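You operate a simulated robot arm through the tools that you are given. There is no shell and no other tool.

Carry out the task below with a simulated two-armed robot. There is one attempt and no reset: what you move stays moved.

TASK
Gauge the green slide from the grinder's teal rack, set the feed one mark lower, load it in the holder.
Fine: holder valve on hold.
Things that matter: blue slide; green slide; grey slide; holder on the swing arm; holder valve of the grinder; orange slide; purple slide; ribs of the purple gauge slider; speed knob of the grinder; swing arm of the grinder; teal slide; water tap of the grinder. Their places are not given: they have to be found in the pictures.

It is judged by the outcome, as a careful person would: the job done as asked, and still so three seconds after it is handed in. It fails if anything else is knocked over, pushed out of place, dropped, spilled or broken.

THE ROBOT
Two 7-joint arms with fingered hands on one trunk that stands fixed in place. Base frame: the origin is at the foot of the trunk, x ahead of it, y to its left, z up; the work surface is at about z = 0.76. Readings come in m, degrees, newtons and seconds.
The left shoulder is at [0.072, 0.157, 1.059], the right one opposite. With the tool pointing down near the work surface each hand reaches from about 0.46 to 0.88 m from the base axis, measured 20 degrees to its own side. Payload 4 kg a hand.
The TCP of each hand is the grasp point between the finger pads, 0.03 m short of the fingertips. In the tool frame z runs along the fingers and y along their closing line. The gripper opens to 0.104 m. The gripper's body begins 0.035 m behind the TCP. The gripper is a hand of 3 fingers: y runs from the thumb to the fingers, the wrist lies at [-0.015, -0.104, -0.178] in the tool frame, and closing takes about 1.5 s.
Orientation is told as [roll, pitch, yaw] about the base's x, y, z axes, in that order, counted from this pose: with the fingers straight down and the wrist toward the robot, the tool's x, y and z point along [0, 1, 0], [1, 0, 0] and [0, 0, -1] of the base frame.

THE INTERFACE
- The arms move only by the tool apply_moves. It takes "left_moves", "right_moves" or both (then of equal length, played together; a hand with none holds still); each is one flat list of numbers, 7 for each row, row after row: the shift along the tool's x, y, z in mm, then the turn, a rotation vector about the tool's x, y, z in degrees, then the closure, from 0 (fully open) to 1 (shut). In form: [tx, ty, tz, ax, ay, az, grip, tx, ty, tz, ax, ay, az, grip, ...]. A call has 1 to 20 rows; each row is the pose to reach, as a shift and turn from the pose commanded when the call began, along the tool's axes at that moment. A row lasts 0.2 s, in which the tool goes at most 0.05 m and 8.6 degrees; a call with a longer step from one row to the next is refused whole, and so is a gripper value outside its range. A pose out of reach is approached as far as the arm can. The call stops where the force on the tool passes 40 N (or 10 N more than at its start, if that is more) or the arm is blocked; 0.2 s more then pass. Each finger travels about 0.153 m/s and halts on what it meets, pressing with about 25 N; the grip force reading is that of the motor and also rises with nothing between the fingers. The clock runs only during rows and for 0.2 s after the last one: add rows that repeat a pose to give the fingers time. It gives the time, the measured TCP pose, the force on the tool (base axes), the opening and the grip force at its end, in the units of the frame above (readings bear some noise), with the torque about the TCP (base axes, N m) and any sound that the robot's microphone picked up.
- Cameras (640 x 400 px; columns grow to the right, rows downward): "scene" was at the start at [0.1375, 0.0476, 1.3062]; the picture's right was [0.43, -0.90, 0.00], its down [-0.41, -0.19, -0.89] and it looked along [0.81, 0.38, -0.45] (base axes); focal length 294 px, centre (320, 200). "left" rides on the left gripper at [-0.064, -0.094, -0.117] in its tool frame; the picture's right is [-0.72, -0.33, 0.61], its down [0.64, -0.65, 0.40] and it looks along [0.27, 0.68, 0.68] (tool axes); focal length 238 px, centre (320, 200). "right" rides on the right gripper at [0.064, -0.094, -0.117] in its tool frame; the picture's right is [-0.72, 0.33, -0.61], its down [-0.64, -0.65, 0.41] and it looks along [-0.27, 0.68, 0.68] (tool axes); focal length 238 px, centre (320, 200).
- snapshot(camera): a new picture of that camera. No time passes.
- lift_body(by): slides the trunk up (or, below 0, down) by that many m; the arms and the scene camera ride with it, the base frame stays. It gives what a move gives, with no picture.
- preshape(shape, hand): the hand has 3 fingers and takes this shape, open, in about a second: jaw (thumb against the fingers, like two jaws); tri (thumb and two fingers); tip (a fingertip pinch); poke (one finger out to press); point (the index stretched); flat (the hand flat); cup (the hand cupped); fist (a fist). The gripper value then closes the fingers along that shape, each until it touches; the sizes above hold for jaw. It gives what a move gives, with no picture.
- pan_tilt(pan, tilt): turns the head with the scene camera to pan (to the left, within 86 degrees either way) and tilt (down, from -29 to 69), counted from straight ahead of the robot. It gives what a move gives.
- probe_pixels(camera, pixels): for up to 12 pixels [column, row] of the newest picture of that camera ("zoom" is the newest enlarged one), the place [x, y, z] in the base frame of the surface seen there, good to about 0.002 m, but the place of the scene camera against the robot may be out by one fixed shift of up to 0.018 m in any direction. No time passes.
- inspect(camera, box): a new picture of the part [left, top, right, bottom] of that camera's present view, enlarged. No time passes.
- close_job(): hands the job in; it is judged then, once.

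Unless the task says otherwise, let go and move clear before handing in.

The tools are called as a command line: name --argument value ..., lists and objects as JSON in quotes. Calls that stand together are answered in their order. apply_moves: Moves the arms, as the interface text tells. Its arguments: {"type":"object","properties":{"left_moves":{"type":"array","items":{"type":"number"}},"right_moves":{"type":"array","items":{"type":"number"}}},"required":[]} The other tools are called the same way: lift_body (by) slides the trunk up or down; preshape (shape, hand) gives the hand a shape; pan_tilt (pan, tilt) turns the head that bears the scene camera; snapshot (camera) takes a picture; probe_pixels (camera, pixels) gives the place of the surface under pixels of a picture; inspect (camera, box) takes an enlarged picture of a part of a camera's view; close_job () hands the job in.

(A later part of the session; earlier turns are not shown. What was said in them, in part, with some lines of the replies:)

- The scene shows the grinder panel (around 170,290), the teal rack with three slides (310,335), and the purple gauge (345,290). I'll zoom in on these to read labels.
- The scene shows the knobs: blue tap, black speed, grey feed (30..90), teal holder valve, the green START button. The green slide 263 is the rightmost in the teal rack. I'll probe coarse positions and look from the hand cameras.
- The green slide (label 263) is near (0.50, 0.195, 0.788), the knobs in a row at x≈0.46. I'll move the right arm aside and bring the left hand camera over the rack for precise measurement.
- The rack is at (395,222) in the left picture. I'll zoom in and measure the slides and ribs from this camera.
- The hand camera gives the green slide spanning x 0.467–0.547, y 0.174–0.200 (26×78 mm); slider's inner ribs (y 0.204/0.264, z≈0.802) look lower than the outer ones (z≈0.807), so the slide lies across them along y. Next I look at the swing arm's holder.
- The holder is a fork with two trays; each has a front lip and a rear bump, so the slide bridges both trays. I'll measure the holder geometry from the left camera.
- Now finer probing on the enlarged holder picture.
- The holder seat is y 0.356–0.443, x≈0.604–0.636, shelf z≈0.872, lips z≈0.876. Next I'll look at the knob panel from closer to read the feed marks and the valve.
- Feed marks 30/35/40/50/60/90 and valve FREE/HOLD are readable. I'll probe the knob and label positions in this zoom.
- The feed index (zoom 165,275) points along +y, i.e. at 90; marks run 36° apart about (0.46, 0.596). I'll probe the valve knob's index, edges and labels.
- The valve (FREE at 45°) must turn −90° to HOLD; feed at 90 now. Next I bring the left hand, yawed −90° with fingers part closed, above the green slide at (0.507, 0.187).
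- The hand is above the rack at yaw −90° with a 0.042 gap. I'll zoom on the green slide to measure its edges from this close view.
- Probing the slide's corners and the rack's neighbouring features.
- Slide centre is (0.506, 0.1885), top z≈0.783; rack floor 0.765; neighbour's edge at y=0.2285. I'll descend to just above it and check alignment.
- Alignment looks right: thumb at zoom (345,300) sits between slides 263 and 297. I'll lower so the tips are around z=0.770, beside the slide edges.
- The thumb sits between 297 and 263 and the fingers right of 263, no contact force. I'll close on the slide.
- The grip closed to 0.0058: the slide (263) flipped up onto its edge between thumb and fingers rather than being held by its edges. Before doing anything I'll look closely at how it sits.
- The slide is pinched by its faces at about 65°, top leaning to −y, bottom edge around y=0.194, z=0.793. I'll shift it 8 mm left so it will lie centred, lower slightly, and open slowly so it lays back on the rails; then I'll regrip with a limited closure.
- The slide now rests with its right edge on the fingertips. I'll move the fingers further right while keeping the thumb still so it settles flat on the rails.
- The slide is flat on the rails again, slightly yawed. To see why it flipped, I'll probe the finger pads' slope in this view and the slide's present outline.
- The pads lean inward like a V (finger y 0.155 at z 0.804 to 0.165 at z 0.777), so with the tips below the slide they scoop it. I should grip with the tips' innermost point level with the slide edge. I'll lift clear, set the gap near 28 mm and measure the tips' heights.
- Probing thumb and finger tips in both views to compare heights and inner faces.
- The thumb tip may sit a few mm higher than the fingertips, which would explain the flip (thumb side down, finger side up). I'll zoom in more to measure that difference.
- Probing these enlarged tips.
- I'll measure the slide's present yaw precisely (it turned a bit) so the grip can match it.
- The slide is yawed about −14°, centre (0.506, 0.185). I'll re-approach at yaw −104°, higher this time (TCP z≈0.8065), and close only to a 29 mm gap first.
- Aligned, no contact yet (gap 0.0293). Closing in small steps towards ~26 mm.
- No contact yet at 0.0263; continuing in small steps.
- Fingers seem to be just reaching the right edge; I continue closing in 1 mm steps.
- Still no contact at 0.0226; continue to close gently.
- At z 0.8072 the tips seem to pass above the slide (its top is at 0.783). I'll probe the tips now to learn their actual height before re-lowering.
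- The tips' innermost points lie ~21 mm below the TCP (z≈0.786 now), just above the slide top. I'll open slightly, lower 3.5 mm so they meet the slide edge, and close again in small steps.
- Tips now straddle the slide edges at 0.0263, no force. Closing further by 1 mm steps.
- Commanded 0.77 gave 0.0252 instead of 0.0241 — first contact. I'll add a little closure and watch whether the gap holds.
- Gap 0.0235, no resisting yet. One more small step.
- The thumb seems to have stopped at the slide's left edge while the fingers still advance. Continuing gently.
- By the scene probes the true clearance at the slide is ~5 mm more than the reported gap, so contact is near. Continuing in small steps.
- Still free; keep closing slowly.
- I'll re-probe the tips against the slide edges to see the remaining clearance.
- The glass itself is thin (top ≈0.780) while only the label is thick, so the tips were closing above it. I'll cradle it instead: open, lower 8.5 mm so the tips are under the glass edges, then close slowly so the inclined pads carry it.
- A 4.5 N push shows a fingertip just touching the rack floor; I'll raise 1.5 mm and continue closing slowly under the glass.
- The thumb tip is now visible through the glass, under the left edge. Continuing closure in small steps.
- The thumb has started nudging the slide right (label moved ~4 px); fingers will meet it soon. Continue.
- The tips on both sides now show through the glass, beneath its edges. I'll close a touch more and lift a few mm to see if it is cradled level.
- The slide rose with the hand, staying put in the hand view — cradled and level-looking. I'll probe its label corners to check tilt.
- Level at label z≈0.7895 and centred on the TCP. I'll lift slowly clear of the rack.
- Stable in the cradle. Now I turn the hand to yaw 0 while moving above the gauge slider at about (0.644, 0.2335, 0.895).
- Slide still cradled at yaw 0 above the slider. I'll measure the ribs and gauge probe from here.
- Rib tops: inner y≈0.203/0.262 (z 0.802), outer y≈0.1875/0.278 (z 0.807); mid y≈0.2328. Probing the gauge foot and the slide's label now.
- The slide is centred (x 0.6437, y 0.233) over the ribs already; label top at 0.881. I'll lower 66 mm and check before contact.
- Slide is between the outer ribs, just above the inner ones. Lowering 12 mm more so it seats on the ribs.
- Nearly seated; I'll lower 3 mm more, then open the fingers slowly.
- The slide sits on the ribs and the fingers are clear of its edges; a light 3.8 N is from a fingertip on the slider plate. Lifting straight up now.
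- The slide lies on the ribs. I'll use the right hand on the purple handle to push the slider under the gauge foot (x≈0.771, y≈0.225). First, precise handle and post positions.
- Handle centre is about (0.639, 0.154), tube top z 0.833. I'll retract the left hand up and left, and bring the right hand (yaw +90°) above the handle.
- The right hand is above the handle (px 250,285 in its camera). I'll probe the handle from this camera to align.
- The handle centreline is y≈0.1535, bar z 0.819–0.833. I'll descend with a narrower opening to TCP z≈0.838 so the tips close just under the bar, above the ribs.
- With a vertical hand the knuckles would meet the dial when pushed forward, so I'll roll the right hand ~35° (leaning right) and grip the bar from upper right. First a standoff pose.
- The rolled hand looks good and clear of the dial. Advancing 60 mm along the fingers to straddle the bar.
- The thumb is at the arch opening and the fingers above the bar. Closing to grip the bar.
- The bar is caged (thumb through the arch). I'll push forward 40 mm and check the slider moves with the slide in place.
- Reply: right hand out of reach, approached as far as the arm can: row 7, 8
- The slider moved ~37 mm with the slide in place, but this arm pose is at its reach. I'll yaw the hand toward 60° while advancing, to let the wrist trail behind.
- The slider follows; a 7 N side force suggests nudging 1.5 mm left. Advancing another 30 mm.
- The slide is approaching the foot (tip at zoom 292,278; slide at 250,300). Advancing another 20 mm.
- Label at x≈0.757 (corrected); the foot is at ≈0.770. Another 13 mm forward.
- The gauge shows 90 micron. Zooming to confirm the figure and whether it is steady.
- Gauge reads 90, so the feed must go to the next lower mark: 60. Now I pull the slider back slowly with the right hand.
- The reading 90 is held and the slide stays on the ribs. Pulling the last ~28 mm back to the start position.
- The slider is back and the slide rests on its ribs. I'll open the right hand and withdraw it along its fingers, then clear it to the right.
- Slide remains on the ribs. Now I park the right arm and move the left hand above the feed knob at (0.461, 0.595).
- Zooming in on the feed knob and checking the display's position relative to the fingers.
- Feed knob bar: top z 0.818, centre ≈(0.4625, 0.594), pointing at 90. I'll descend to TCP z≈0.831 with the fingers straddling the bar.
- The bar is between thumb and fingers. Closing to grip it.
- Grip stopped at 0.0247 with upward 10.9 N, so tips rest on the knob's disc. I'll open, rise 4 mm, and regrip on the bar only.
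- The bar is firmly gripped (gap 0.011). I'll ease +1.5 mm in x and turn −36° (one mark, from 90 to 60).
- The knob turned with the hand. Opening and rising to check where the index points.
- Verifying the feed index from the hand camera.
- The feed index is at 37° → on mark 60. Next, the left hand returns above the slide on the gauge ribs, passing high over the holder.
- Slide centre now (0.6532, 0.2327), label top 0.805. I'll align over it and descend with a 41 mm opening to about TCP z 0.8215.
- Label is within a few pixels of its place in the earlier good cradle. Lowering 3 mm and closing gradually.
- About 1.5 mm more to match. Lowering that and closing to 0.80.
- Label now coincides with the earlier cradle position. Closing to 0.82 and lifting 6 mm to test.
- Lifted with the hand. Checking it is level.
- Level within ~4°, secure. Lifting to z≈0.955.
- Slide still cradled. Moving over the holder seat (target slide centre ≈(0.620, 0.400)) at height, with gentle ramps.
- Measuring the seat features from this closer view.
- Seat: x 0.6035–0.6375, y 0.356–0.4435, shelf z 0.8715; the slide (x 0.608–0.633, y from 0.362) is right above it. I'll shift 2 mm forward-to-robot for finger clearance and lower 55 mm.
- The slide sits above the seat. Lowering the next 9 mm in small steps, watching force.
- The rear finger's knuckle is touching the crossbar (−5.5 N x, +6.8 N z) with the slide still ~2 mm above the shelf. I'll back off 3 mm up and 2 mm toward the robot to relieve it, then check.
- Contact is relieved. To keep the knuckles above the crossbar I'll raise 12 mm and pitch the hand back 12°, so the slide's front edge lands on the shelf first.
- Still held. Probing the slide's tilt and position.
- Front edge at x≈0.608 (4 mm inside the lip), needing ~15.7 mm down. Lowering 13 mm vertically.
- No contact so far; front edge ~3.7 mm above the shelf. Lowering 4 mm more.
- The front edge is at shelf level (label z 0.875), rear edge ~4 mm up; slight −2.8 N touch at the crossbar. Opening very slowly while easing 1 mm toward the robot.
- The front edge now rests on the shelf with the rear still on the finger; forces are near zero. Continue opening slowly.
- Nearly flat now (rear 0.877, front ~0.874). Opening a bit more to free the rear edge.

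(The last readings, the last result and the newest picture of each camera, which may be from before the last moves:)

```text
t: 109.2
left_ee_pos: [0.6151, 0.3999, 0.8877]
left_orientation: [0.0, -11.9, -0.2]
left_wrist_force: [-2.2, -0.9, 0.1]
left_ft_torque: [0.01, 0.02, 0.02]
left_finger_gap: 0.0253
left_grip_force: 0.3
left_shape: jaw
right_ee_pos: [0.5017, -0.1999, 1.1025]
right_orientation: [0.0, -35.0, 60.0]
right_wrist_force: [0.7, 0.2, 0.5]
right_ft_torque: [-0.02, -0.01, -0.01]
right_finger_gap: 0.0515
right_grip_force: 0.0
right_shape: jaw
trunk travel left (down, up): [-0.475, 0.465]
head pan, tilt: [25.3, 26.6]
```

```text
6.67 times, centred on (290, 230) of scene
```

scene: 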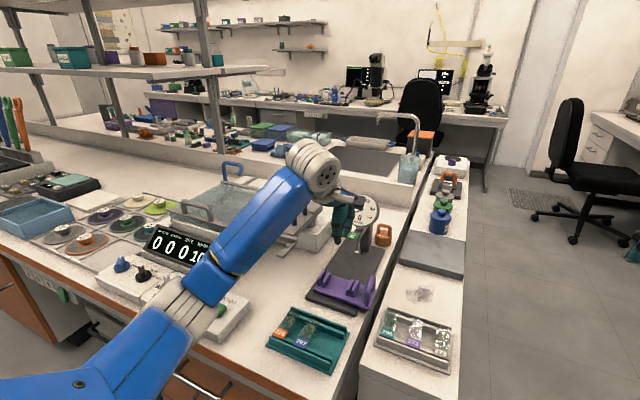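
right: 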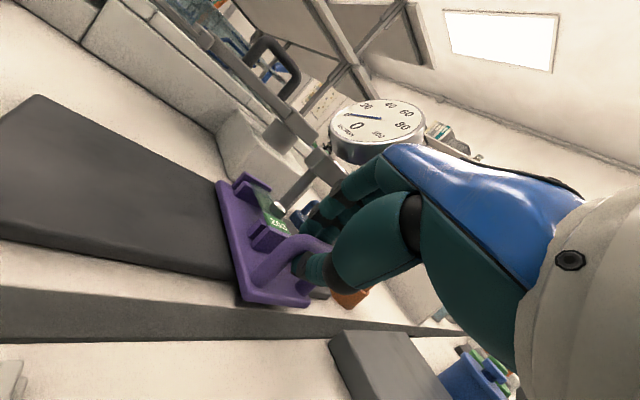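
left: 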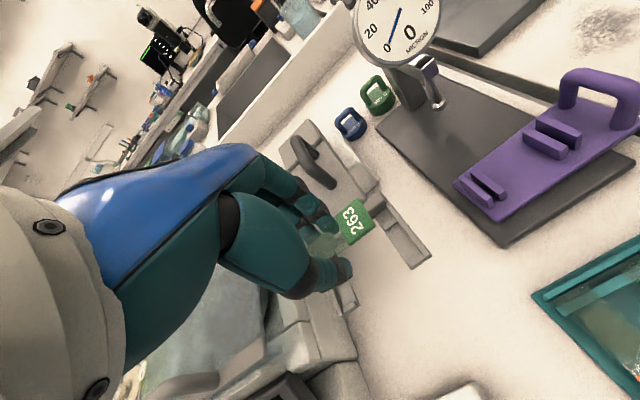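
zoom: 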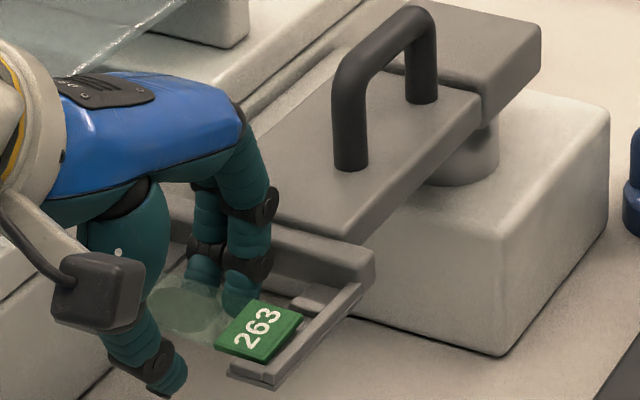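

I'll zoom in closely on the rear edge to see whether the fingertip is still under the glass.

inspect --camera "left" --box '[315, 190, 375, 245]'

inspect --camera "scene" --box '[268, 220, 308, 255]'

```text
7.27 times, centred on (345, 218) of left
```

zoom: 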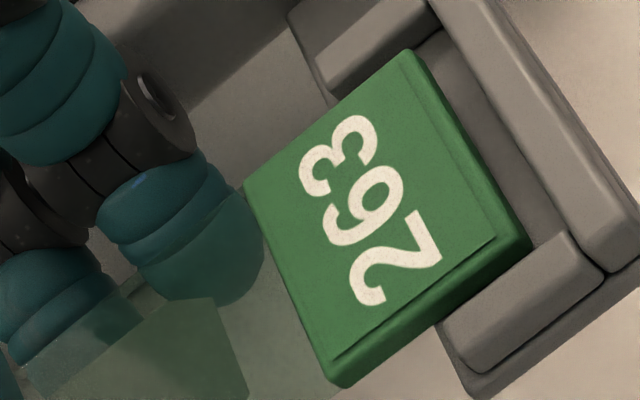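

```text
11.43 times, centred on (288, 238) of scene
```

zoom: 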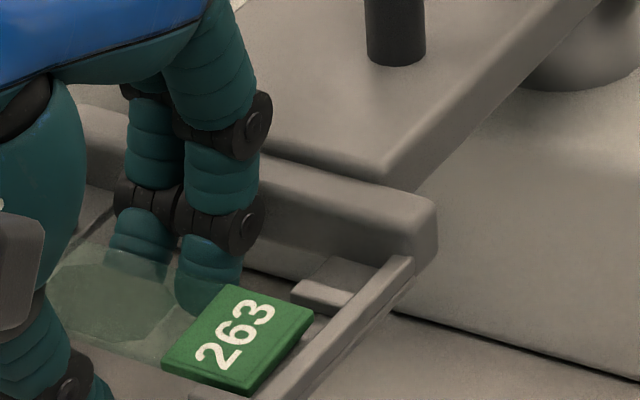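

Ambiguous through the glass. I'll raise the hand 1.5 mm and see whether the rear edge follows.

apply_moves --left_moves '[0, 0.1, -0.8, 0, 0, 0, 0.745, 0, 0.3, -1.5, 0, 0, 0, 0.745, 0, 0.3, -1.5, 0, 0, 0, 0.745]'

inspect --camera "left" --box '[315, 190, 375, 245]'

probe_pixels --camera "zoom" --pixels '[[265, 185], [390, 75], [400, 80], [480, 235], [350, 350], [340, 210], [420, 160], [300, 260], [330, 130], [420, 280]]'

inspect --camera "scene" --box '[268, 220, 308, 255]'

```text
t: 110.0
left_ee_pos: [0.6149, 0.4005, 0.8898]
left_orientation: [0.2, -12.0, 0.0]
left_wrist_force: [-2.2, -0.1, 0.1]
left_ft_torque: [0.04, 0.04, 0.01]
left_finger_gap: 0.0255
left_grip_force: 0.0
left_shape: jaw
right_ee_pos: [0.5005, -0.1995, 1.1026]
right_orientation: [0.0, -35.0, 60.0]
right_wrist_force: [0.0, -0.2, -0.1]
right_ft_torque: [0.0, -0.01, -0.03]
right_finger_gap: 0.0517
right_grip_force: 0.0
right_shape: jaw
trunk travel left (down, up): [-0.475, 0.465]
head pan, tilt: [25.3, 26.6]
```

```text
7.27 times, centred on (345, 218) of left
```

zoom: 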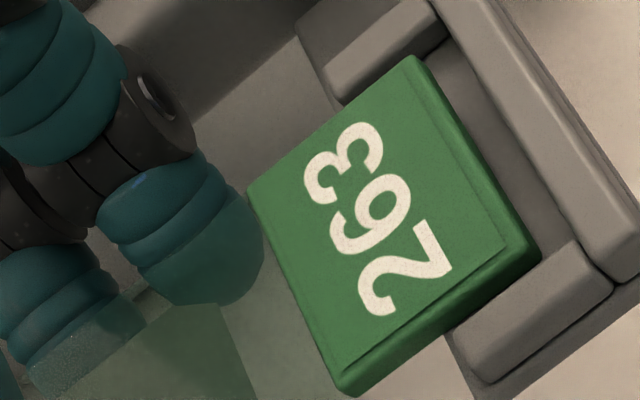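

```text
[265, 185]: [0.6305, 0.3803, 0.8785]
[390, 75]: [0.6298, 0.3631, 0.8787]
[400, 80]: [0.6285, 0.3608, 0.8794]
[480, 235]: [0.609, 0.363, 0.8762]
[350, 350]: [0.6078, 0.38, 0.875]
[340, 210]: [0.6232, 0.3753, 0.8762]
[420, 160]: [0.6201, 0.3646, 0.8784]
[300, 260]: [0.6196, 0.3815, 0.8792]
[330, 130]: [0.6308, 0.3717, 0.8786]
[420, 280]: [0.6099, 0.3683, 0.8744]
```

```text
11.43 times, centred on (288, 238) of scene
```

zoom: 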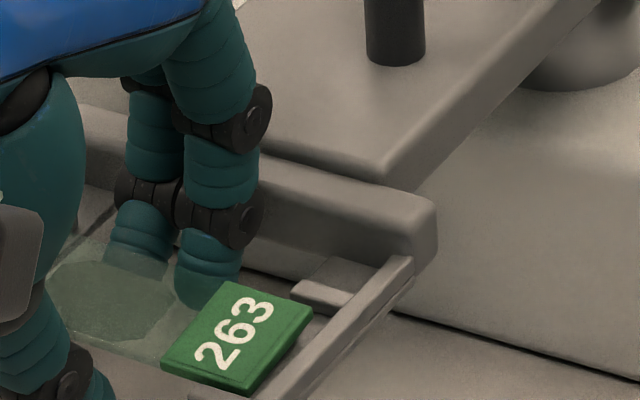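

The rear edge followed, so it still rests on the fingertips. I'll raise 2 mm more (clear of the crossbar) and open further to release it gently.

apply_moves --left_moves '[0, 0.2, -1, 0, 0, 0, 0.745, 0, 0.4, -2, 0, 0, 0, 0.745, 0, 0.4, -2, 0, 0, 0, 0.735, 0, 0.4, -2, 0, 0, 0, 0.725, 0, 0.4, -2, 0, 0, 0, 0.715, 0, 0.4, -2, 0, 0, 0, 0.705, 0, 0.4, -2, 0, 0, 0, 0.705]'

inspect --camera "left" --box '[315, 190, 375, 245]'

probe_pixels --camera "zoom" --pixels '[[265, 185], [390, 75], [400, 80], [480, 235], [350, 350], [340, 210], [420, 160], [300, 260], [330, 130], [420, 280]]'

inspect --camera "scene" --box '[268, 220, 308, 255]'

```text
t: 111.6
left_ee_pos: [0.6152, 0.4005, 0.892]
left_orientation: [0.1, -12.0, -0.1]
left_wrist_force: [-2.8, -0.3, 0.0]
left_ft_torque: [0.02, 0.01, 0.05]
left_finger_gap: 0.0291
left_grip_force: 0.0
left_shape: jaw
right_ee_pos: [0.5017, -0.1996, 1.1016]
right_orientation: [0.0, -34.9, 60.0]
right_wrist_force: [0.5, 0.1, -0.3]
right_ft_torque: [-0.01, 0.02, 0.02]
right_finger_gap: 0.0512
right_grip_force: 0.1
right_shape: jaw
trunk travel left (down, up): [-0.475, 0.465]
head pan, tilt: [25.3, 26.6]
```

```text
7.27 times, centred on (345, 218) of left
```

zoom: 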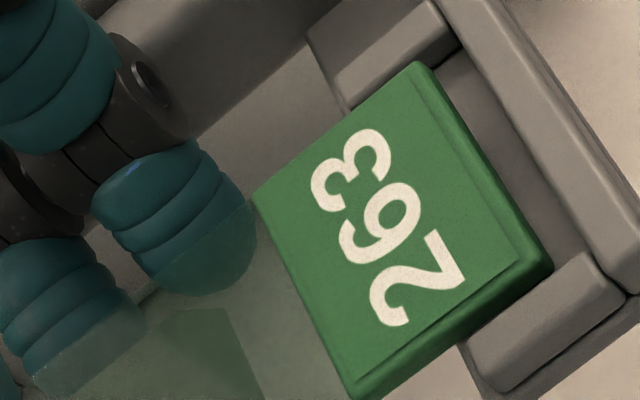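

```text
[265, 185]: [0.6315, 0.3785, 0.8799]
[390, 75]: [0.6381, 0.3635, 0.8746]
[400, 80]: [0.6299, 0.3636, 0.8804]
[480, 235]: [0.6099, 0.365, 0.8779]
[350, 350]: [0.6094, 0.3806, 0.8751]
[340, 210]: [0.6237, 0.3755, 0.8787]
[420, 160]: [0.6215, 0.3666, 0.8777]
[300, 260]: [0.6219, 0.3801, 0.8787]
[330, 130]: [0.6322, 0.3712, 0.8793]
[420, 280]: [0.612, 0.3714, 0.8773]
```

```text
11.43 times, centred on (288, 238) of scene
```

zoom: 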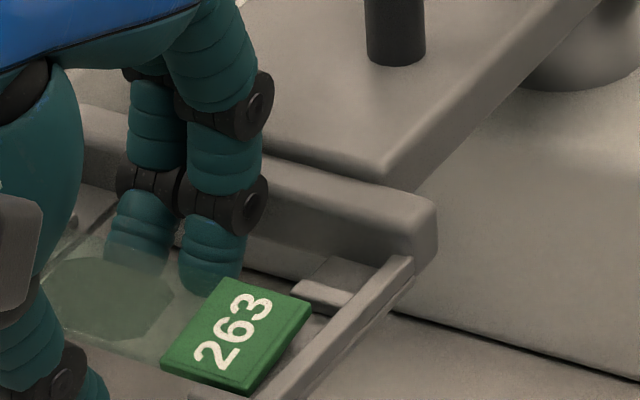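

The fingers are held by the crossbar, still under the rear edge. I'll push the slide 4 mm toward the front lip with the fingers, then retreat them, so the rear edge can drop behind them.

apply_moves --left_moves '[0, -1, -0.2, 0, 0, 0, 0.705, 0, -2, -0.4, 0, 0, 0, 0.705, 0, -3, -0.6, 0, 0, 0, 0.705, 0, -4, -0.8, 0, 0, 0, 0.705, 0, -4, -0.8, 0, 0, 0, 0.705]'

inspect --camera "left" --box '[315, 190, 375, 245]'

probe_pixels --camera "zoom" --pixels '[[265, 185], [400, 80], [480, 235], [350, 350], [340, 210], [420, 160], [300, 260], [330, 130], [420, 280], [530, 310]]'

inspect --camera "scene" --box '[268, 220, 308, 255]'

```text
t: 112.8
left_ee_pos: [0.6111, 0.4008, 0.8909]
left_orientation: [0.0, -12.1, -0.2]
left_wrist_force: [1.1, 0.2, -0.2]
left_ft_torque: [-0.03, -0.01, -0.01]
left_finger_gap: 0.0305
left_grip_force: 0.2
left_shape: jaw
right_ee_pos: [0.5022, -0.1999, 1.102]
right_orientation: [0.1, -35.0, 59.9]
right_wrist_force: [0.3, -0.4, -0.3]
right_ft_torque: [-0.01, -0.03, 0.03]
right_finger_gap: 0.0515
right_grip_force: 0.0
right_shape: jaw
trunk travel left (down, up): [-0.475, 0.465]
head pan, tilt: [25.3, 26.6]
```

```text
7.27 times, centred on (345, 218) of left
```

zoom: 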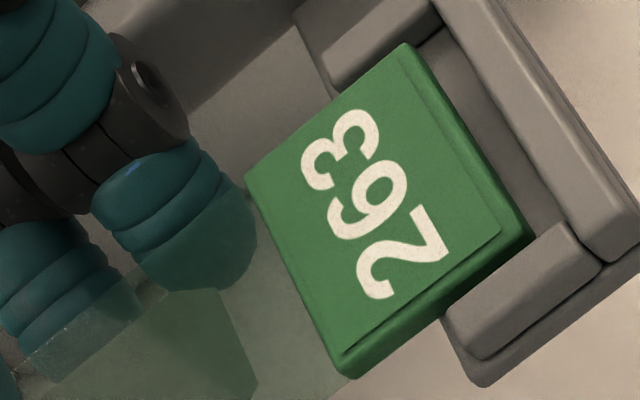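

```text
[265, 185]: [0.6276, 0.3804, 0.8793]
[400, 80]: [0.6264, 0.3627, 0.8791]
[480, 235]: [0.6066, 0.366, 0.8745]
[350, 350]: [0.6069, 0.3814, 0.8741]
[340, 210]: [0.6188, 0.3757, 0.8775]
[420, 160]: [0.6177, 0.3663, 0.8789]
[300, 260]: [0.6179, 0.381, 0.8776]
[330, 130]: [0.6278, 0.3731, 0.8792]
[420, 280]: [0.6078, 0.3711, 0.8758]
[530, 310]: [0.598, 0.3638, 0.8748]
```

```text
11.43 times, centred on (288, 238) of scene
```

zoom: 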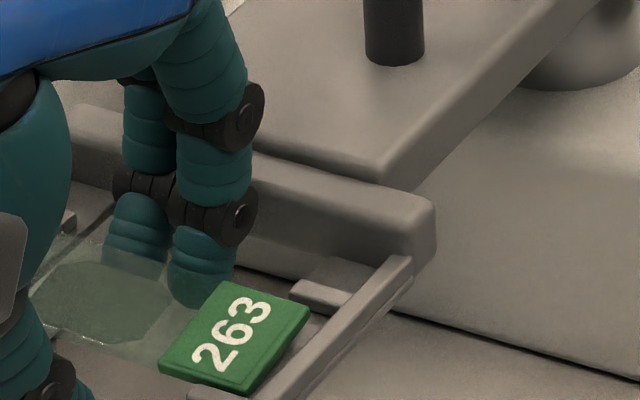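

The slide moved to x 0.605–0.628, now near the lip. Retreating the fingers +4 mm.

apply_moves --left_moves '[0, 1, 0.2, 0, 0, 0, 0.705, 0, 2, 0.4, 0, 0, 0, 0.705, 0, 3, 0.6, 0, 0, 0, 0.705, 0, 4, 0.8, 0, 0, 0, 0.705, 0, 4.5, 0.9, 0, 0, 0, 0.705, 0, 4.5, 0.9, 0, 0, 0, 0.705]'

inspect --camera "left" --box '[315, 190, 375, 245]'

probe_pixels --camera "zoom" --pixels '[[265, 185], [400, 80], [480, 235], [350, 350], [340, 210], [420, 160], [300, 260], [330, 130], [420, 280], [530, 310]]'

inspect --camera "scene" --box '[268, 220, 308, 255]'

```text
t: 114.2
left_ee_pos: [0.6152, 0.3991, 0.8913]
left_orientation: [0.2, -12.0, -0.1]
left_wrist_force: [-3.4, 0.9, 1.0]
left_ft_torque: [0.04, -0.04, 0.08]
left_finger_gap: 0.0297
left_grip_force: 0.0
left_shape: jaw
right_ee_pos: [0.5015, -0.1989, 1.1022]
right_orientation: [0.0, -35.1, 60.0]
right_wrist_force: [-0.3, 0.3, -0.5]
right_ft_torque: [-0.01, 0.0, 0.0]
right_finger_gap: 0.0518
right_grip_force: 0.0
right_shape: jaw
trunk travel left (down, up): [-0.475, 0.465]
head pan, tilt: [25.3, 26.6]
```

```text
7.27 times, centred on (345, 218) of left
```

zoom: 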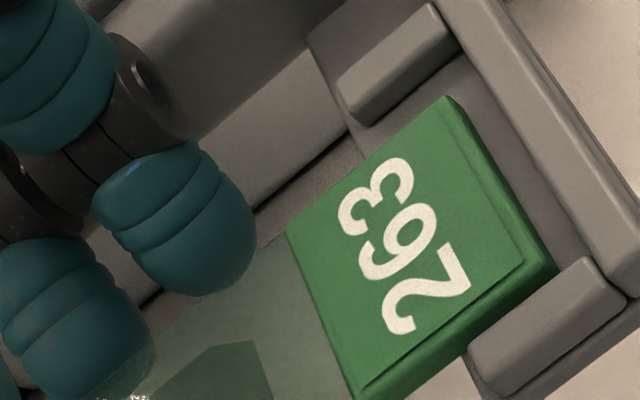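

```text
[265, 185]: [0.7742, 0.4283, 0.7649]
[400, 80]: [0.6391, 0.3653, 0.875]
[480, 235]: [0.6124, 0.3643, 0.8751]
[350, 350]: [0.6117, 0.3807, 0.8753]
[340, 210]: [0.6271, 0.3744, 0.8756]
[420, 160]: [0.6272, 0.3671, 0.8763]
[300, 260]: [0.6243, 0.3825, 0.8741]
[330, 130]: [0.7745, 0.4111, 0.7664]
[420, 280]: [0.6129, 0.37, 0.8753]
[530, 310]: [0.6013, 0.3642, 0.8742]
```

```text
11.43 times, centred on (288, 238) of scene
```

zoom: 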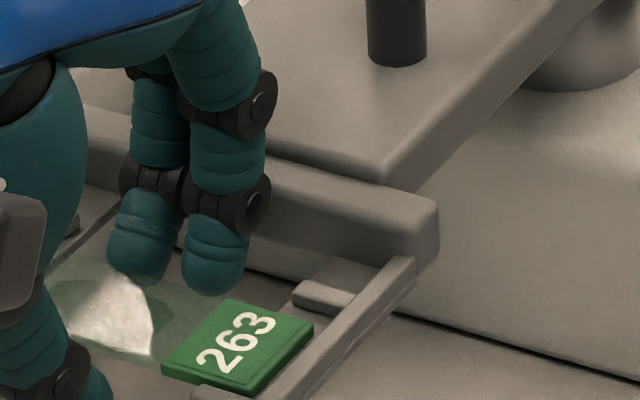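

The slide is now flat in the seat (label z≈0.875 all over). I'll rise vertically in small steps, opening a little as I go so the fingertips clear the rear edge.

apply_moves --left_moves '[0, 0.2, -1, 0, 0, 0, 0.7, 0, 0.5, -2, 0, 0, 0, 0.695, 0, 0.7, -3, 0, 0, 0, 0.69, 0, 0.9, -4, 0, 0, 0, 0.685, 0, 0.9, -4, 0, 0, 0, 0.685]'

inspect --camera "left" --box '[315, 190, 375, 245]'

inspect --camera "scene" --box '[268, 220, 308, 255]'

```text
t: 115.4
left_ee_pos: [0.6154, 0.3996, 0.8947]
left_orientation: [0.1, -12.1, -0.1]
left_wrist_force: [-2.4, 0.1, 1.3]
left_ft_torque: [0.0, 0.0, 0.0]
left_finger_gap: 0.0319
left_grip_force: 0.1
left_shape: jaw
right_ee_pos: [0.5014, -0.2001, 1.1025]
right_orientation: [0.1, -35.1, 60.1]
right_wrist_force: [-0.7, 0.4, -0.1]
right_ft_torque: [0.01, 0.01, 0.0]
right_finger_gap: 0.0516
right_grip_force: 0.1
right_shape: jaw
trunk travel left (down, up): [-0.475, 0.465]
head pan, tilt: [25.3, 26.6]
```

```text
7.27 times, centred on (345, 218) of left
```

zoom: 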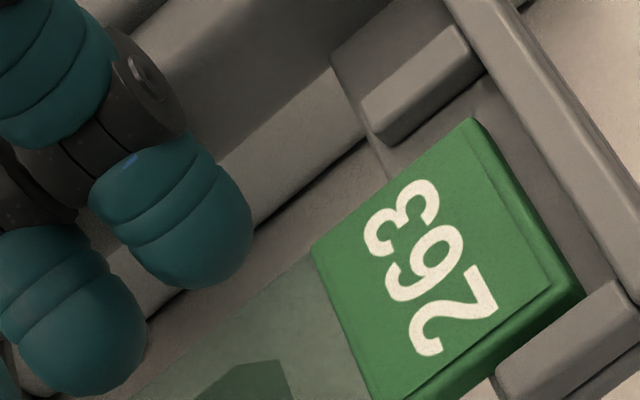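

```text
11.43 times, centred on (288, 238) of scene
```

zoom: 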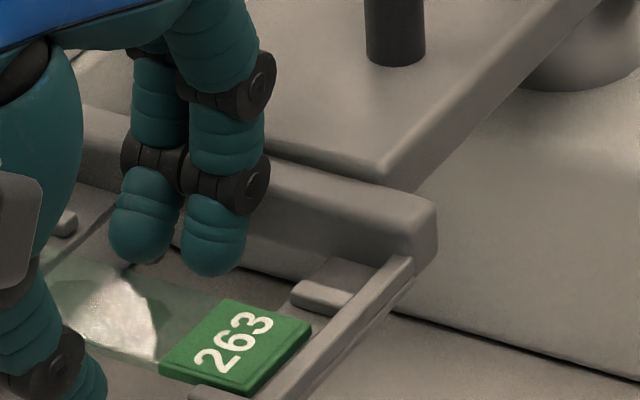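

The fingertips are clear of the slide, which stayed put. Continuing straight up.

apply_moves --left_moves '[0, 0.6, -3, 0, 0, 0, 0.685, 0, 1.3, -6, 0, 0, 0, 0.68, 0, 2.1, -10, 0, 0, 0, 0.68, 0, 3.4, -16, 0, 0, 0, 0.68, 0, 5.1, -24, 0, 0, 0, 0.68, 0, 7.4, -35, 0, 0, 0, 0.68, 0, 10.6, -50, 0, 0, 0, 0.65, 0, 14.9, -70, 0, 0, 0, 0.62, 0, 14.9, -70, 0, 0, 0, 0.62]'

snapshot --camera "left"

inspect --camera "scene" --box '[250, 190, 330, 260]'

```text
t: 117.4
left_ee_pos: [0.6161, 0.4016, 0.9669]
left_orientation: [0.1, -12.0, 0.0]
left_wrist_force: [1.0, 0.8, 0.1]
left_ft_torque: [-0.03, -0.01, 0.03]
left_finger_gap: 0.039
left_grip_force: 0.2
left_shape: jaw
right_ee_pos: [0.5021, -0.1995, 1.1012]
right_orientation: [0.1, -34.9, 59.9]
right_wrist_force: [0.2, 0.2, 0.0]
right_ft_torque: [-0.02, 0.03, -0.03]
right_finger_gap: 0.0513
right_grip_force: 0.0
right_shape: jaw
trunk travel left (down, up): [-0.475, 0.465]
head pan, tilt: [25.3, 26.6]
```

```text
taken
```

left: 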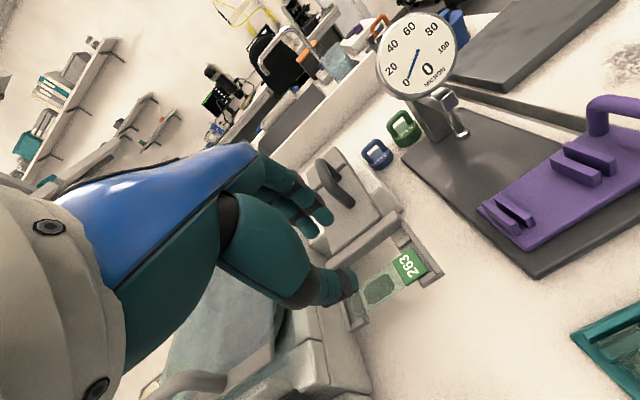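

```text
5.71 times, centred on (290, 225) of scene
```

zoom: 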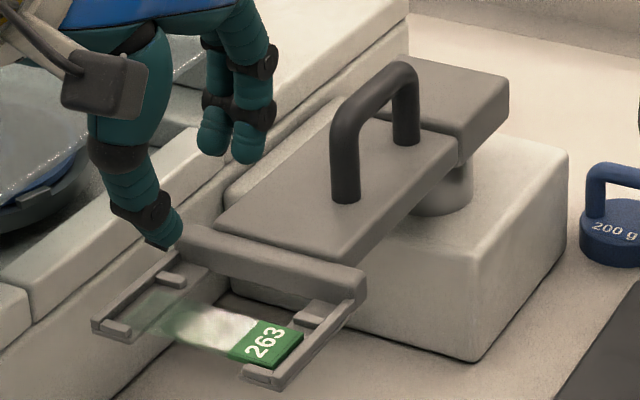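

The slide lies across both trays. Zooming to confirm it's seated inside the lips at both ends.

inspect --camera "left" --box '[340, 230, 450, 340]'

probe_pixels --camera "zoom" --pixels '[[345, 110], [395, 65], [430, 150], [375, 190], [385, 125], [220, 180], [300, 230], [150, 290], [190, 270], [110, 245], [100, 320], [160, 330]]'

```text
3.64 times, centred on (395, 285) of left
```

zoom: 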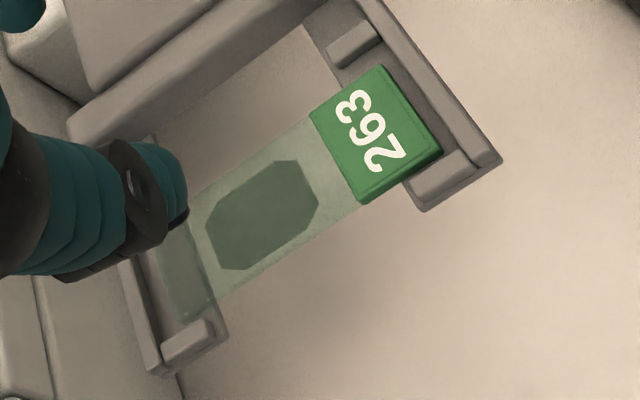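

```text
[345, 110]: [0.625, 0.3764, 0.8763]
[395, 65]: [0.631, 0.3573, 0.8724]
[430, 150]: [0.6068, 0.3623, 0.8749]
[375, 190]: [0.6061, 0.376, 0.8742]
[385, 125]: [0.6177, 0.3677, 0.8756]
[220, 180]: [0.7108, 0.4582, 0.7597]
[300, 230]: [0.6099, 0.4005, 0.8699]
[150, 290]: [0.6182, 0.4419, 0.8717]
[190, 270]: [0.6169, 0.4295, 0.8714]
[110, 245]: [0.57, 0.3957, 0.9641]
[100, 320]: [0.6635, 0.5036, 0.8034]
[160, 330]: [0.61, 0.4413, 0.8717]
```

The slide is properly seated behind both lips. Now to the holder valve: first level the hand while moving above the panel.

apply_moves --left_moves '[10, -15, -8, 1, 0, 0, 0.62, 28, -42, -6, 3, 0, 0, 0.62, 48, -72, 0, 5, 0, 0, 0.62, 68, -102, 6, 8, 0, 0, 0.62, 88, -132, 12, 10, 0, 0, 0.62, 103, -152, 16, 12, 0, 0, 0.62, 111, -162, 17, 12, 0, 0, 0.62, 111, -162, 17, 12, 0, 0, 0.62]'

snapshot --camera "left"

snapshot --camera "scene"

```text
t: 119.2
left_ee_pos: [0.4605, 0.511, 0.9157]
left_orientation: [0.0, 0.0, -0.1]
left_wrist_force: [-0.2, 0.1, 0.9]
left_ft_torque: [-0.03, -0.01, 0.0]
left_finger_gap: 0.0391
left_grip_force: 0.0
left_shape: jaw
right_ee_pos: [0.503, -0.2002, 1.1023]
right_orientation: [0.0, -35.0, 59.9]
right_wrist_force: [0.4, -0.2, 0.1]
right_ft_torque: [-0.03, -0.04, 0.0]
right_finger_gap: 0.0515
right_grip_force: 0.1
right_shape: jaw
trunk travel left (down, up): [-0.475, 0.465]
head pan, tilt: [25.3, 26.6]
```

```text
taken
```

left: 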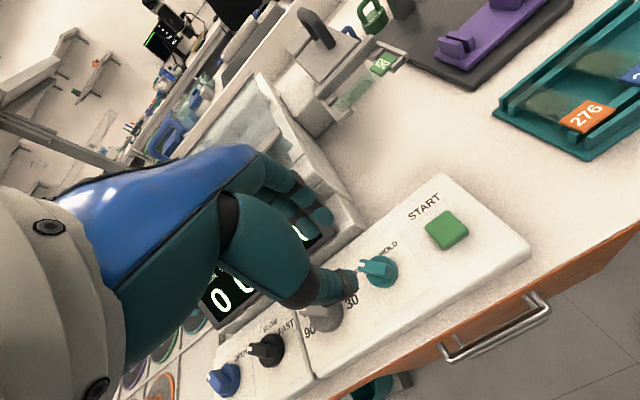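

```text
taken
```

scene: 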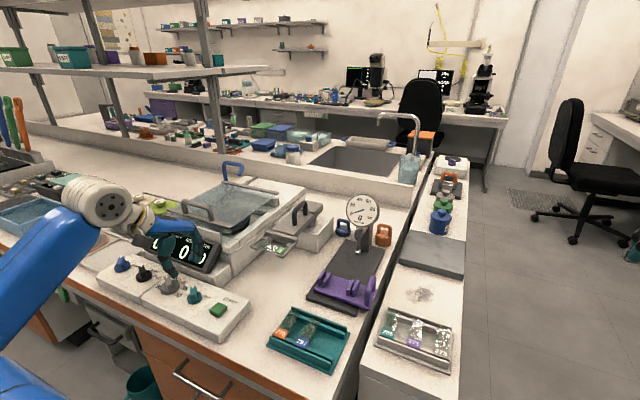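

Now at the panel; zooming on the valve knob (380,270) to measure its bar and labels.

inspect --camera "left" --box '[340, 225, 420, 305]'

probe_pixels --camera "zoom" --pixels '[[200, 200], [240, 195], [330, 185], [370, 180], [290, 190], [260, 190], [290, 230], [330, 240], [250, 160], [310, 160], [380, 220], [400, 130]]'

```text
5.00 times, centred on (380, 265) of left
```

zoom: 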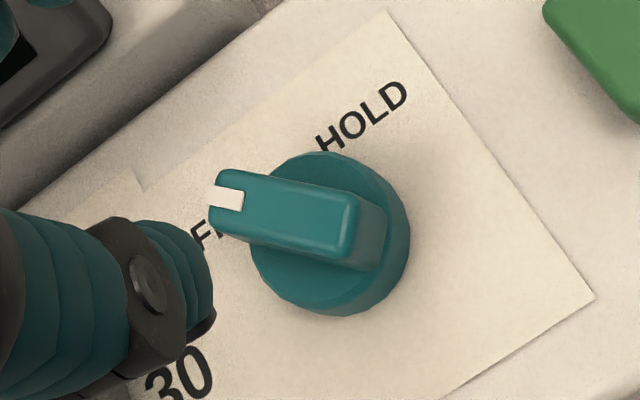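

```text
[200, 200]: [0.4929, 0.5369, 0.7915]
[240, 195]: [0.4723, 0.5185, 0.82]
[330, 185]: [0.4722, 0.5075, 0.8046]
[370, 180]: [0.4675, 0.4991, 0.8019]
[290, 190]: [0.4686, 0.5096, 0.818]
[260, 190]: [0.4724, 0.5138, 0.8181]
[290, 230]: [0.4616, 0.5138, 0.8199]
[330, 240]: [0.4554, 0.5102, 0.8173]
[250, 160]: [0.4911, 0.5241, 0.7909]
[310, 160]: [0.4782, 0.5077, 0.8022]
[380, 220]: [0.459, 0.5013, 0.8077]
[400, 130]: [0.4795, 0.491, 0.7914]
```

probe_pixels --camera "zoom" --pixels '[[226, 200], [285, 213], [343, 228], [250, 180], [250, 235], [340, 200], [330, 255], [360, 110], [205, 235], [230, 220]]'

```text
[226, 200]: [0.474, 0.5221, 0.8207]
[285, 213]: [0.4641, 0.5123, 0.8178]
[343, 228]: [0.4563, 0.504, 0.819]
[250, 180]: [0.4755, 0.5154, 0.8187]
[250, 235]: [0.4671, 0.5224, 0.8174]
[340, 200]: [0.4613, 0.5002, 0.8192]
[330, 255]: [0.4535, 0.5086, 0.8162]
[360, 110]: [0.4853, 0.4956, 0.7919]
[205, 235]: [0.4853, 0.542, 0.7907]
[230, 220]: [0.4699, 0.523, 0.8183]
```

Valve bar centre ≈(0.4638, 0.5123), lying at 45° toward FREE. I'll yaw −45°, descend to TCP z≈0.835 and straddle it.

apply_moves --left_moves '[0.2, 0.5, 0, 0, 0, 7.5, 0.62, 0.4, 1, 0, 0, 0, 15, 0.62, 0.6, 1.5, 0, 0, 0, 22.5, 0.63, 0.8, 2, 0, 0, 0, 30, 0.65, 1, 2.8, 5, 0, 0, 37.5, 0.65, 1, 2.8, 15, 0, 0, 45, 0.65, 1, 2.8, 33, 0, 0, 45, 0.65, 1, 2.8, 51, 0, 0, 45, 0.65, 1, 2.8, 68, 0, 0, 45, 0.65, 1, 2.8, 80, 0, 0, 45, 0.65, 1, 2.8, 80, 0, 0, 45, 0.65]'

inspect --camera "left" --box '[270, 180, 410, 290]'

inspect --camera "scene" --box '[140, 240, 240, 320]'

```text
t: 121.6
left_ee_pos: [0.4618, 0.5118, 0.8348]
left_orientation: [0.1, 0.0, -45.1]
left_wrist_force: [-0.2, 0.6, -0.3]
left_ft_torque: [0.0, 0.0, 0.01]
left_finger_gap: 0.0367
left_grip_force: 0.1
left_shape: jaw
right_ee_pos: [0.5027, -0.1996, 1.102]
right_orientation: [0.0, -35.0, 60.0]
right_wrist_force: [0.1, 0.0, -0.7]
right_ft_torque: [-0.02, -0.02, 0.0]
right_finger_gap: 0.0517
right_grip_force: 0.0
right_shape: jaw
trunk travel left (down, up): [-0.475, 0.465]
head pan, tilt: [25.3, 26.6]
```

```text
3.64 times, centred on (340, 235) of left
```

zoom: 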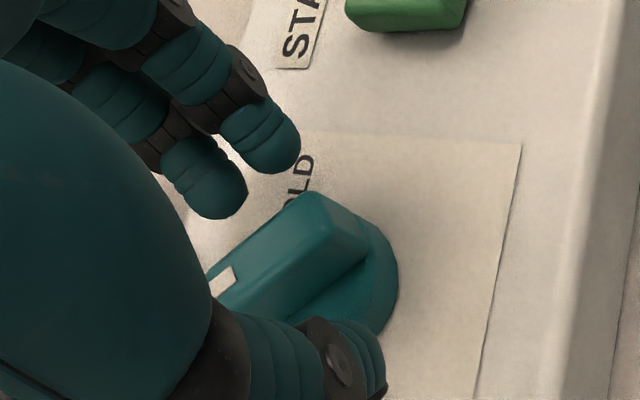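

```text
5.00 times, centred on (190, 280) of scene
```

zoom: 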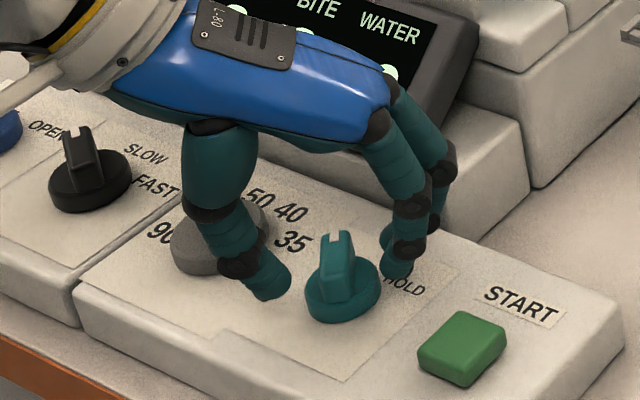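

The bar is between thumb and fingers. I'll shift 2.5 mm along the closing line (as worked for the feed knob) and close.

apply_moves --left_moves '[0, 1.3, 0, 0, 0, 0, 0.65, 0, 2.5, 0, 0, 0, 0, 0.72, 0, 2.5, 0, 0, 0, 0, 0.8, 0, 2.5, 0, 0, 0, 0, 0.87, 0, 2.5, 0, 0, 0, 0, 0.92, 0, 2.5, 0, 0, 0, 0, 0.96, 0, 2.5, 0, 0, 0, 0, 0.96]'

inspect --camera "left" --box '[270, 180, 410, 290]'

inspect --camera "scene" --box '[140, 240, 240, 320]'

```text
t: 123.2
left_ee_pos: [0.4661, 0.5109, 0.8358]
left_orientation: [0.0, 0.0, -45.0]
left_wrist_force: [-1.6, 0.3, -1.1]
left_ft_torque: [0.04, 0.02, -0.01]
left_finger_gap: 0.0063
left_grip_force: 24.8
left_shape: jaw
right_ee_pos: [0.5026, -0.1986, 1.1032]
right_orientation: [0.0, -34.9, 60.0]
right_wrist_force: [-0.5, 0.3, -0.1]
right_ft_torque: [-0.01, 0.01, 0.02]
right_finger_gap: 0.0517
right_grip_force: 0.2
right_shape: jaw
trunk travel left (down, up): [-0.475, 0.465]
head pan, tilt: [25.3, 26.6]
```

```text
3.64 times, centred on (340, 235) of left
```

zoom: 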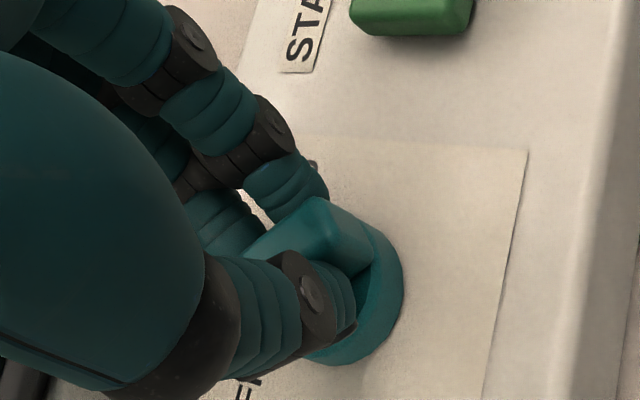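

```text
5.00 times, centred on (190, 280) of scene
```

zoom: 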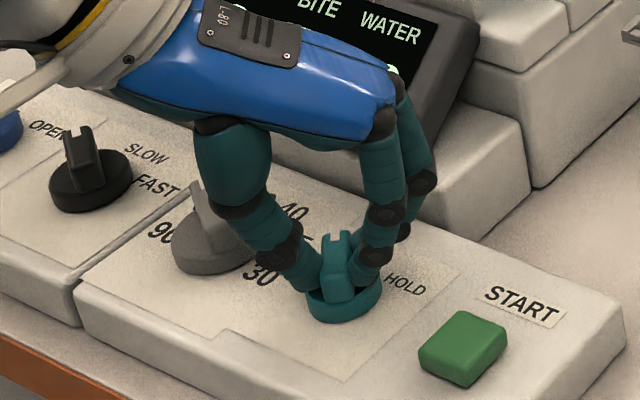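

Firm, balanced grip on the valve bar. Turning it −45° first (half way toward HOLD).

apply_moves --left_moves '[-0.3, 0, 0, 0, 0, 7.5, 0.96, -0.7, -0.1, 0, 0, 0, 15, 0.96, -1, -0.2, 0, 0, 0, 22.5, 0.96, -1.3, -0.35, 0, 0, 0, 30, 0.96, -1.6, -0.5, 0, 0, 0, 37.5, 0.96, -1.8, -0.8, 0, 0, 0, 45, 0.96, -1.8, -0.8, 0, 0, 0, 45, 0.96]'

inspect --camera "scene" --box '[140, 240, 240, 320]'

```text
t: 124.8
left_ee_pos: [0.4634, 0.5107, 0.8356]
left_orientation: [0.1, -0.1, -90.2]
left_wrist_force: [-1.0, 9.4, 3.3]
left_ft_torque: [0.28, 0.05, 0.03]
left_finger_gap: 0.0061
left_grip_force: 24.7
left_shape: jaw
right_ee_pos: [0.501, -0.1978, 1.1031]
right_orientation: [0.0, -35.0, 60.1]
right_wrist_force: [-0.8, 0.9, -0.4]
right_ft_torque: [0.0, 0.0, -0.02]
right_finger_gap: 0.0515
right_grip_force: 0.0
right_shape: jaw
trunk travel left (down, up): [-0.475, 0.465]
head pan, tilt: [25.3, 26.6]
```

```text
5.00 times, centred on (190, 280) of scene
```

zoom: 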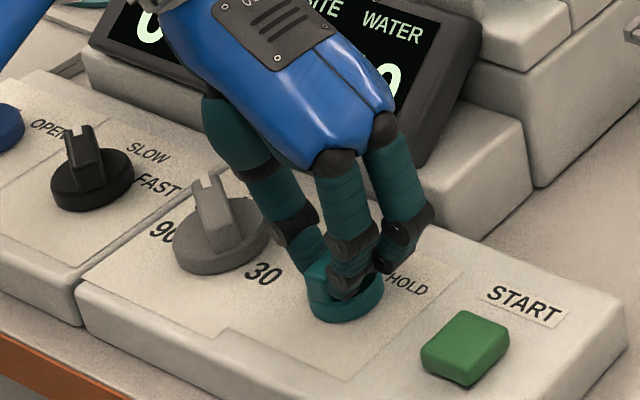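

Turning well; 9 N side force, so I ease 1.5 mm left and turn the remaining −45°.

apply_moves --left_moves '[0, -1.5, 0, 0, 0, 0, 0.96, -0.2, -1.5, 0, 0, 0, 7.5, 0.96, -0.4, -1.5, 0, 0, 0, 15, 0.96, -0.5, -1.6, 0, 0, 0, 22.5, 0.96, -0.6, -1.7, 0, 0, 0, 30, 0.96, -0.7, -1.8, 0, 0, 0, 37.5, 0.96, -0.8, -1.9, 0, 0, 0, 45, 0.96, -0.8, -1.9, 0, 0, 0, 45, 0.96]'

inspect --camera "scene" --box '[140, 240, 240, 320]'

inspect --camera "left" --box '[270, 180, 410, 290]'

```text
t: 126.6
left_ee_pos: [0.4631, 0.5138, 0.8349]
left_orientation: [0.1, 0.0, -135.1]
left_wrist_force: [0.7, 10.3, 4.6]
left_ft_torque: [0.26, -0.06, 0.05]
left_finger_gap: 0.006
left_grip_force: 24.8
left_shape: jaw
right_ee_pos: [0.5023, -0.1985, 1.1034]
right_orientation: [0.0, -34.9, 60.0]
right_wrist_force: [-0.7, -0.8, 0.4]
right_ft_torque: [0.01, 0.0, 0.01]
right_finger_gap: 0.0515
right_grip_force: 0.1
right_shape: jaw
trunk travel left (down, up): [-0.475, 0.465]
head pan, tilt: [25.3, 26.6]
```

```text
5.00 times, centred on (190, 280) of scene
```

zoom: 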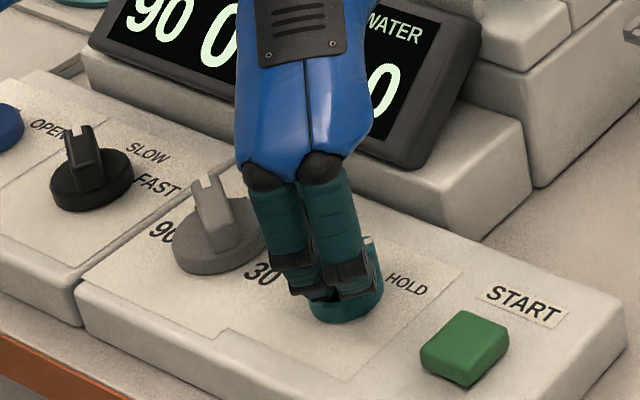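

```text
3.64 times, centred on (340, 235) of left
```

zoom: 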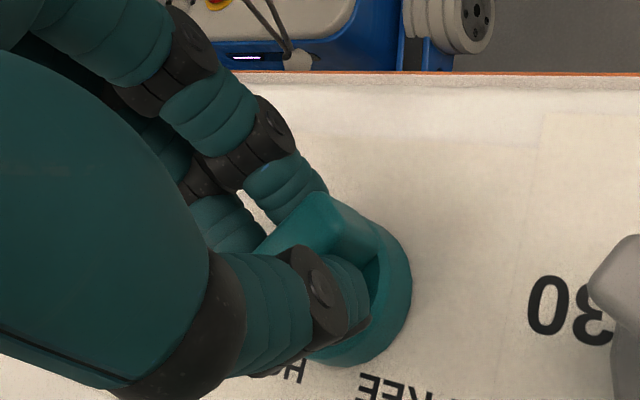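

The knob turned with the hand, and the display's MICRON now shows 90 (holder has the slide). Releasing and rising to verify.

apply_moves --left_moves '[0, 0, 0, 0, 0, 0, 0.88, 0, 0, 0, 0, 0, 0, 0.75, 0, 0, -2, 0, 0, 0, 0.65, 0, 0, -15, 0, 0, 0, 0.62, 0, 0, -40, 0, 0, 0, 0.62, 0, 0, -75, 0, 0, 0, 0.62, 0, 0, -110, 0, 0, 0, 0.62, 0, 0, -110, 0, 0, 0, 0.62]'

inspect --camera "scene" --box '[110, 220, 230, 320]'

snapshot --camera "left"

inspect --camera "scene" --box '[250, 190, 330, 260]'

```text
t: 128.4
left_ee_pos: [0.4626, 0.512, 0.9461]
left_orientation: [0.0, 0.0, -135.0]
left_wrist_force: [-0.1, -0.2, -0.2]
left_ft_torque: [0.02, -0.02, 0.0]
left_finger_gap: 0.0391
left_grip_force: 0.0
left_shape: jaw
right_ee_pos: [0.5018, -0.2001, 1.1024]
right_orientation: [0.0, -35.0, 59.9]
right_wrist_force: [0.8, 0.7, 0.7]
right_ft_torque: [-0.01, -0.01, -0.01]
right_finger_gap: 0.0512
right_grip_force: 0.1
right_shape: jaw
trunk travel left (down, up): [-0.475, 0.465]
head pan, tilt: [25.3, 26.6]
```

```text
4.00 times, centred on (170, 270) of scene
```

zoom: 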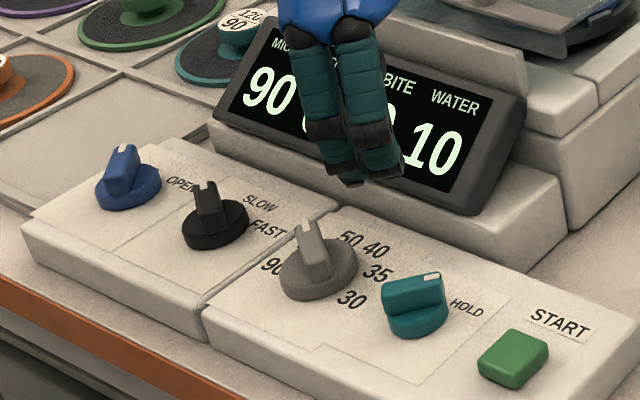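

```text
taken
```

left: 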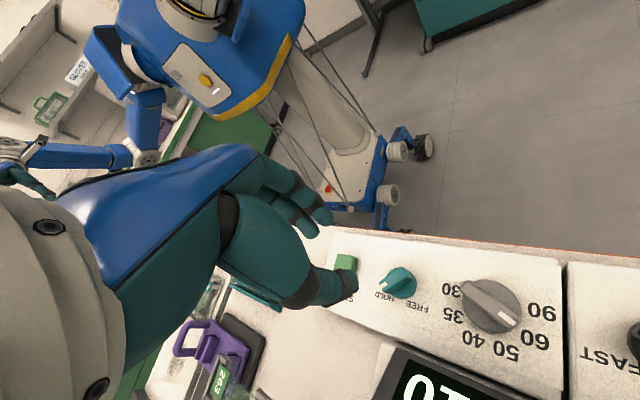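

```text
5.71 times, centred on (290, 225) of scene
```

zoom: 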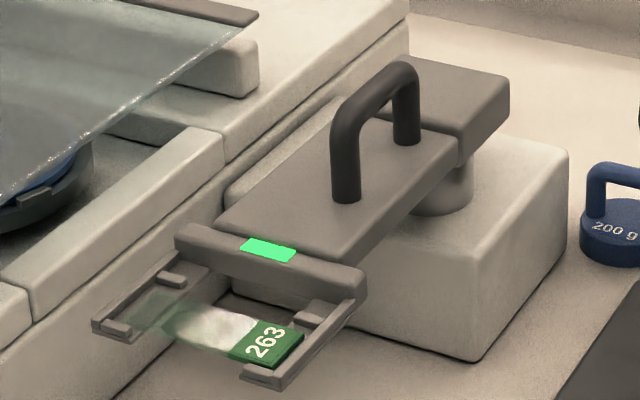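

The holder lamp is green and the display shows 90. Checking both knob indices up close.

inspect --camera "left" --box '[360, 240, 570, 370]'

inspect --camera "scene" --box '[110, 250, 220, 320]'

```text
3.05 times, centred on (465, 305) of left
```

zoom: 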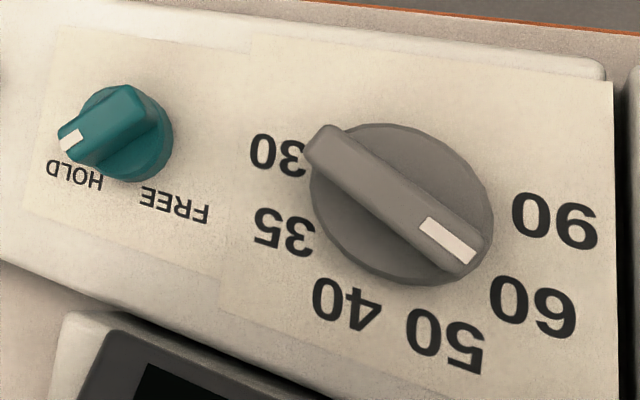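

```text
5.71 times, centred on (165, 285) of scene
```

zoom: 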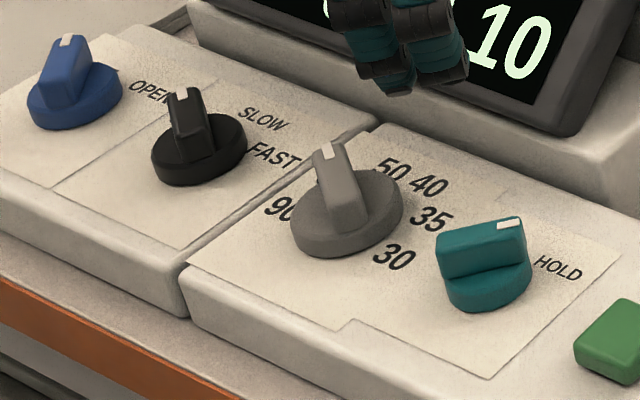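

Feed index points along the 60 label (36°), valve index at HOLD, holder lamp green. I'll move the left hand clear upward and take a last look at everything.

apply_moves --left_moves '[-8, 8, -28, 0, 0, -5, 0.5, -18, 18, -58, 0, 0, -12, 0.5, -30, 30, -90, 0, 0, -20, 0.5, -42, 42, -120, 0, 0, -28, 0.4, -42, 42, -120, 0, 0, -28, 0.4]'

snapshot --camera "scene"

inspect --camera "scene" --box '[230, 170, 460, 380]'

inspect --camera "scene" --box '[250, 200, 330, 260]'

```text
t: 129.6
left_ee_pos: [0.4052, 0.5111, 1.0662]
left_orientation: [-0.1, 0.0, -107.0]
left_wrist_force: [-0.4, 0.5, 1.0]
left_ft_torque: [-0.01, 0.01, 0.0]
left_finger_gap: 0.0621
left_grip_force: 0.1
left_shape: jaw
right_ee_pos: [0.5033, -0.1993, 1.1017]
right_orientation: [0.1, -35.0, 60.0]
right_wrist_force: [0.3, 0.6, 0.7]
right_ft_torque: [0.03, 0.0, 0.01]
right_finger_gap: 0.0513
right_grip_force: 0.0
right_shape: jaw
trunk travel left (down, up): [-0.475, 0.465]
head pan, tilt: [25.3, 26.6]
```

```text
taken
```

scene: 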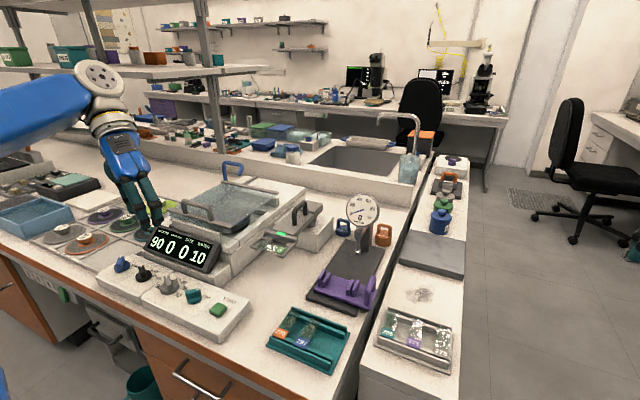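

```text
1.90 times, centred on (345, 275) of scene
```

zoom: 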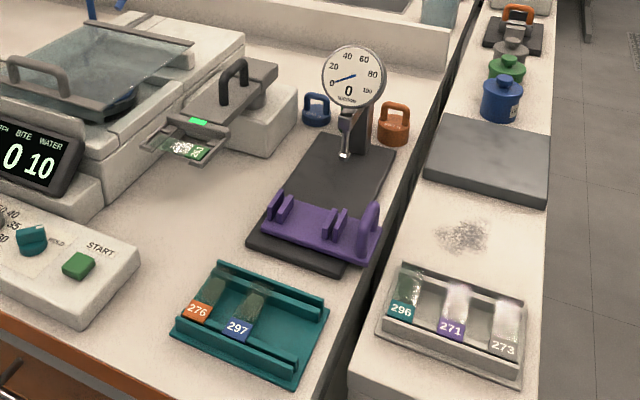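

```text
6.67 times, centred on (290, 230) of scene
```

zoom: 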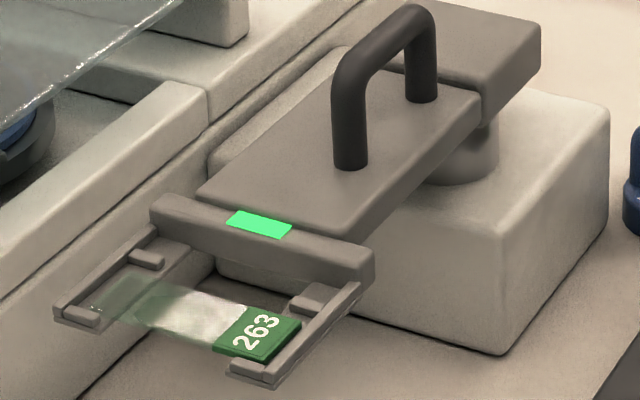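

The last pictures show the job done: slide 263 is flat in the holder with the hold lamp green. The feed is on 60, one mark below the gauged 90, and the valve is on HOLD. The rack and the other slides are undisturbed, and both hands are clear. Handing in.

close_job

```text
The job is handed in.
```

The green slide (263) is gauged and loaded, and the job is handed in.

- **Gauge:** the slide read 90 micron.
- **Feed:** I took "one mark lower" to mean the mark just below that reading. The feed knob went from 90 to 60.
- **Holder:** the slide lies flat across both trays, behind the front lips. The holder valve is on HOLD, the holder lamp is green, and the grinder display shows 90.

- **Slide flip:** on the first pick-up the slide flipped on edge in the fingers. I laid it back in the rack and picked it up flat, and it stayed controlled from then on.
- **Crossbar contact:** the fingers pressed lightly on the holder's crossbar (under 10 N) while I set the slide down. The swing arm looks unmoved.
- **Gauge slider:** it sits about 8 mm forward of where it started.

I left the speed knob, water tap, START button and other slides alone.
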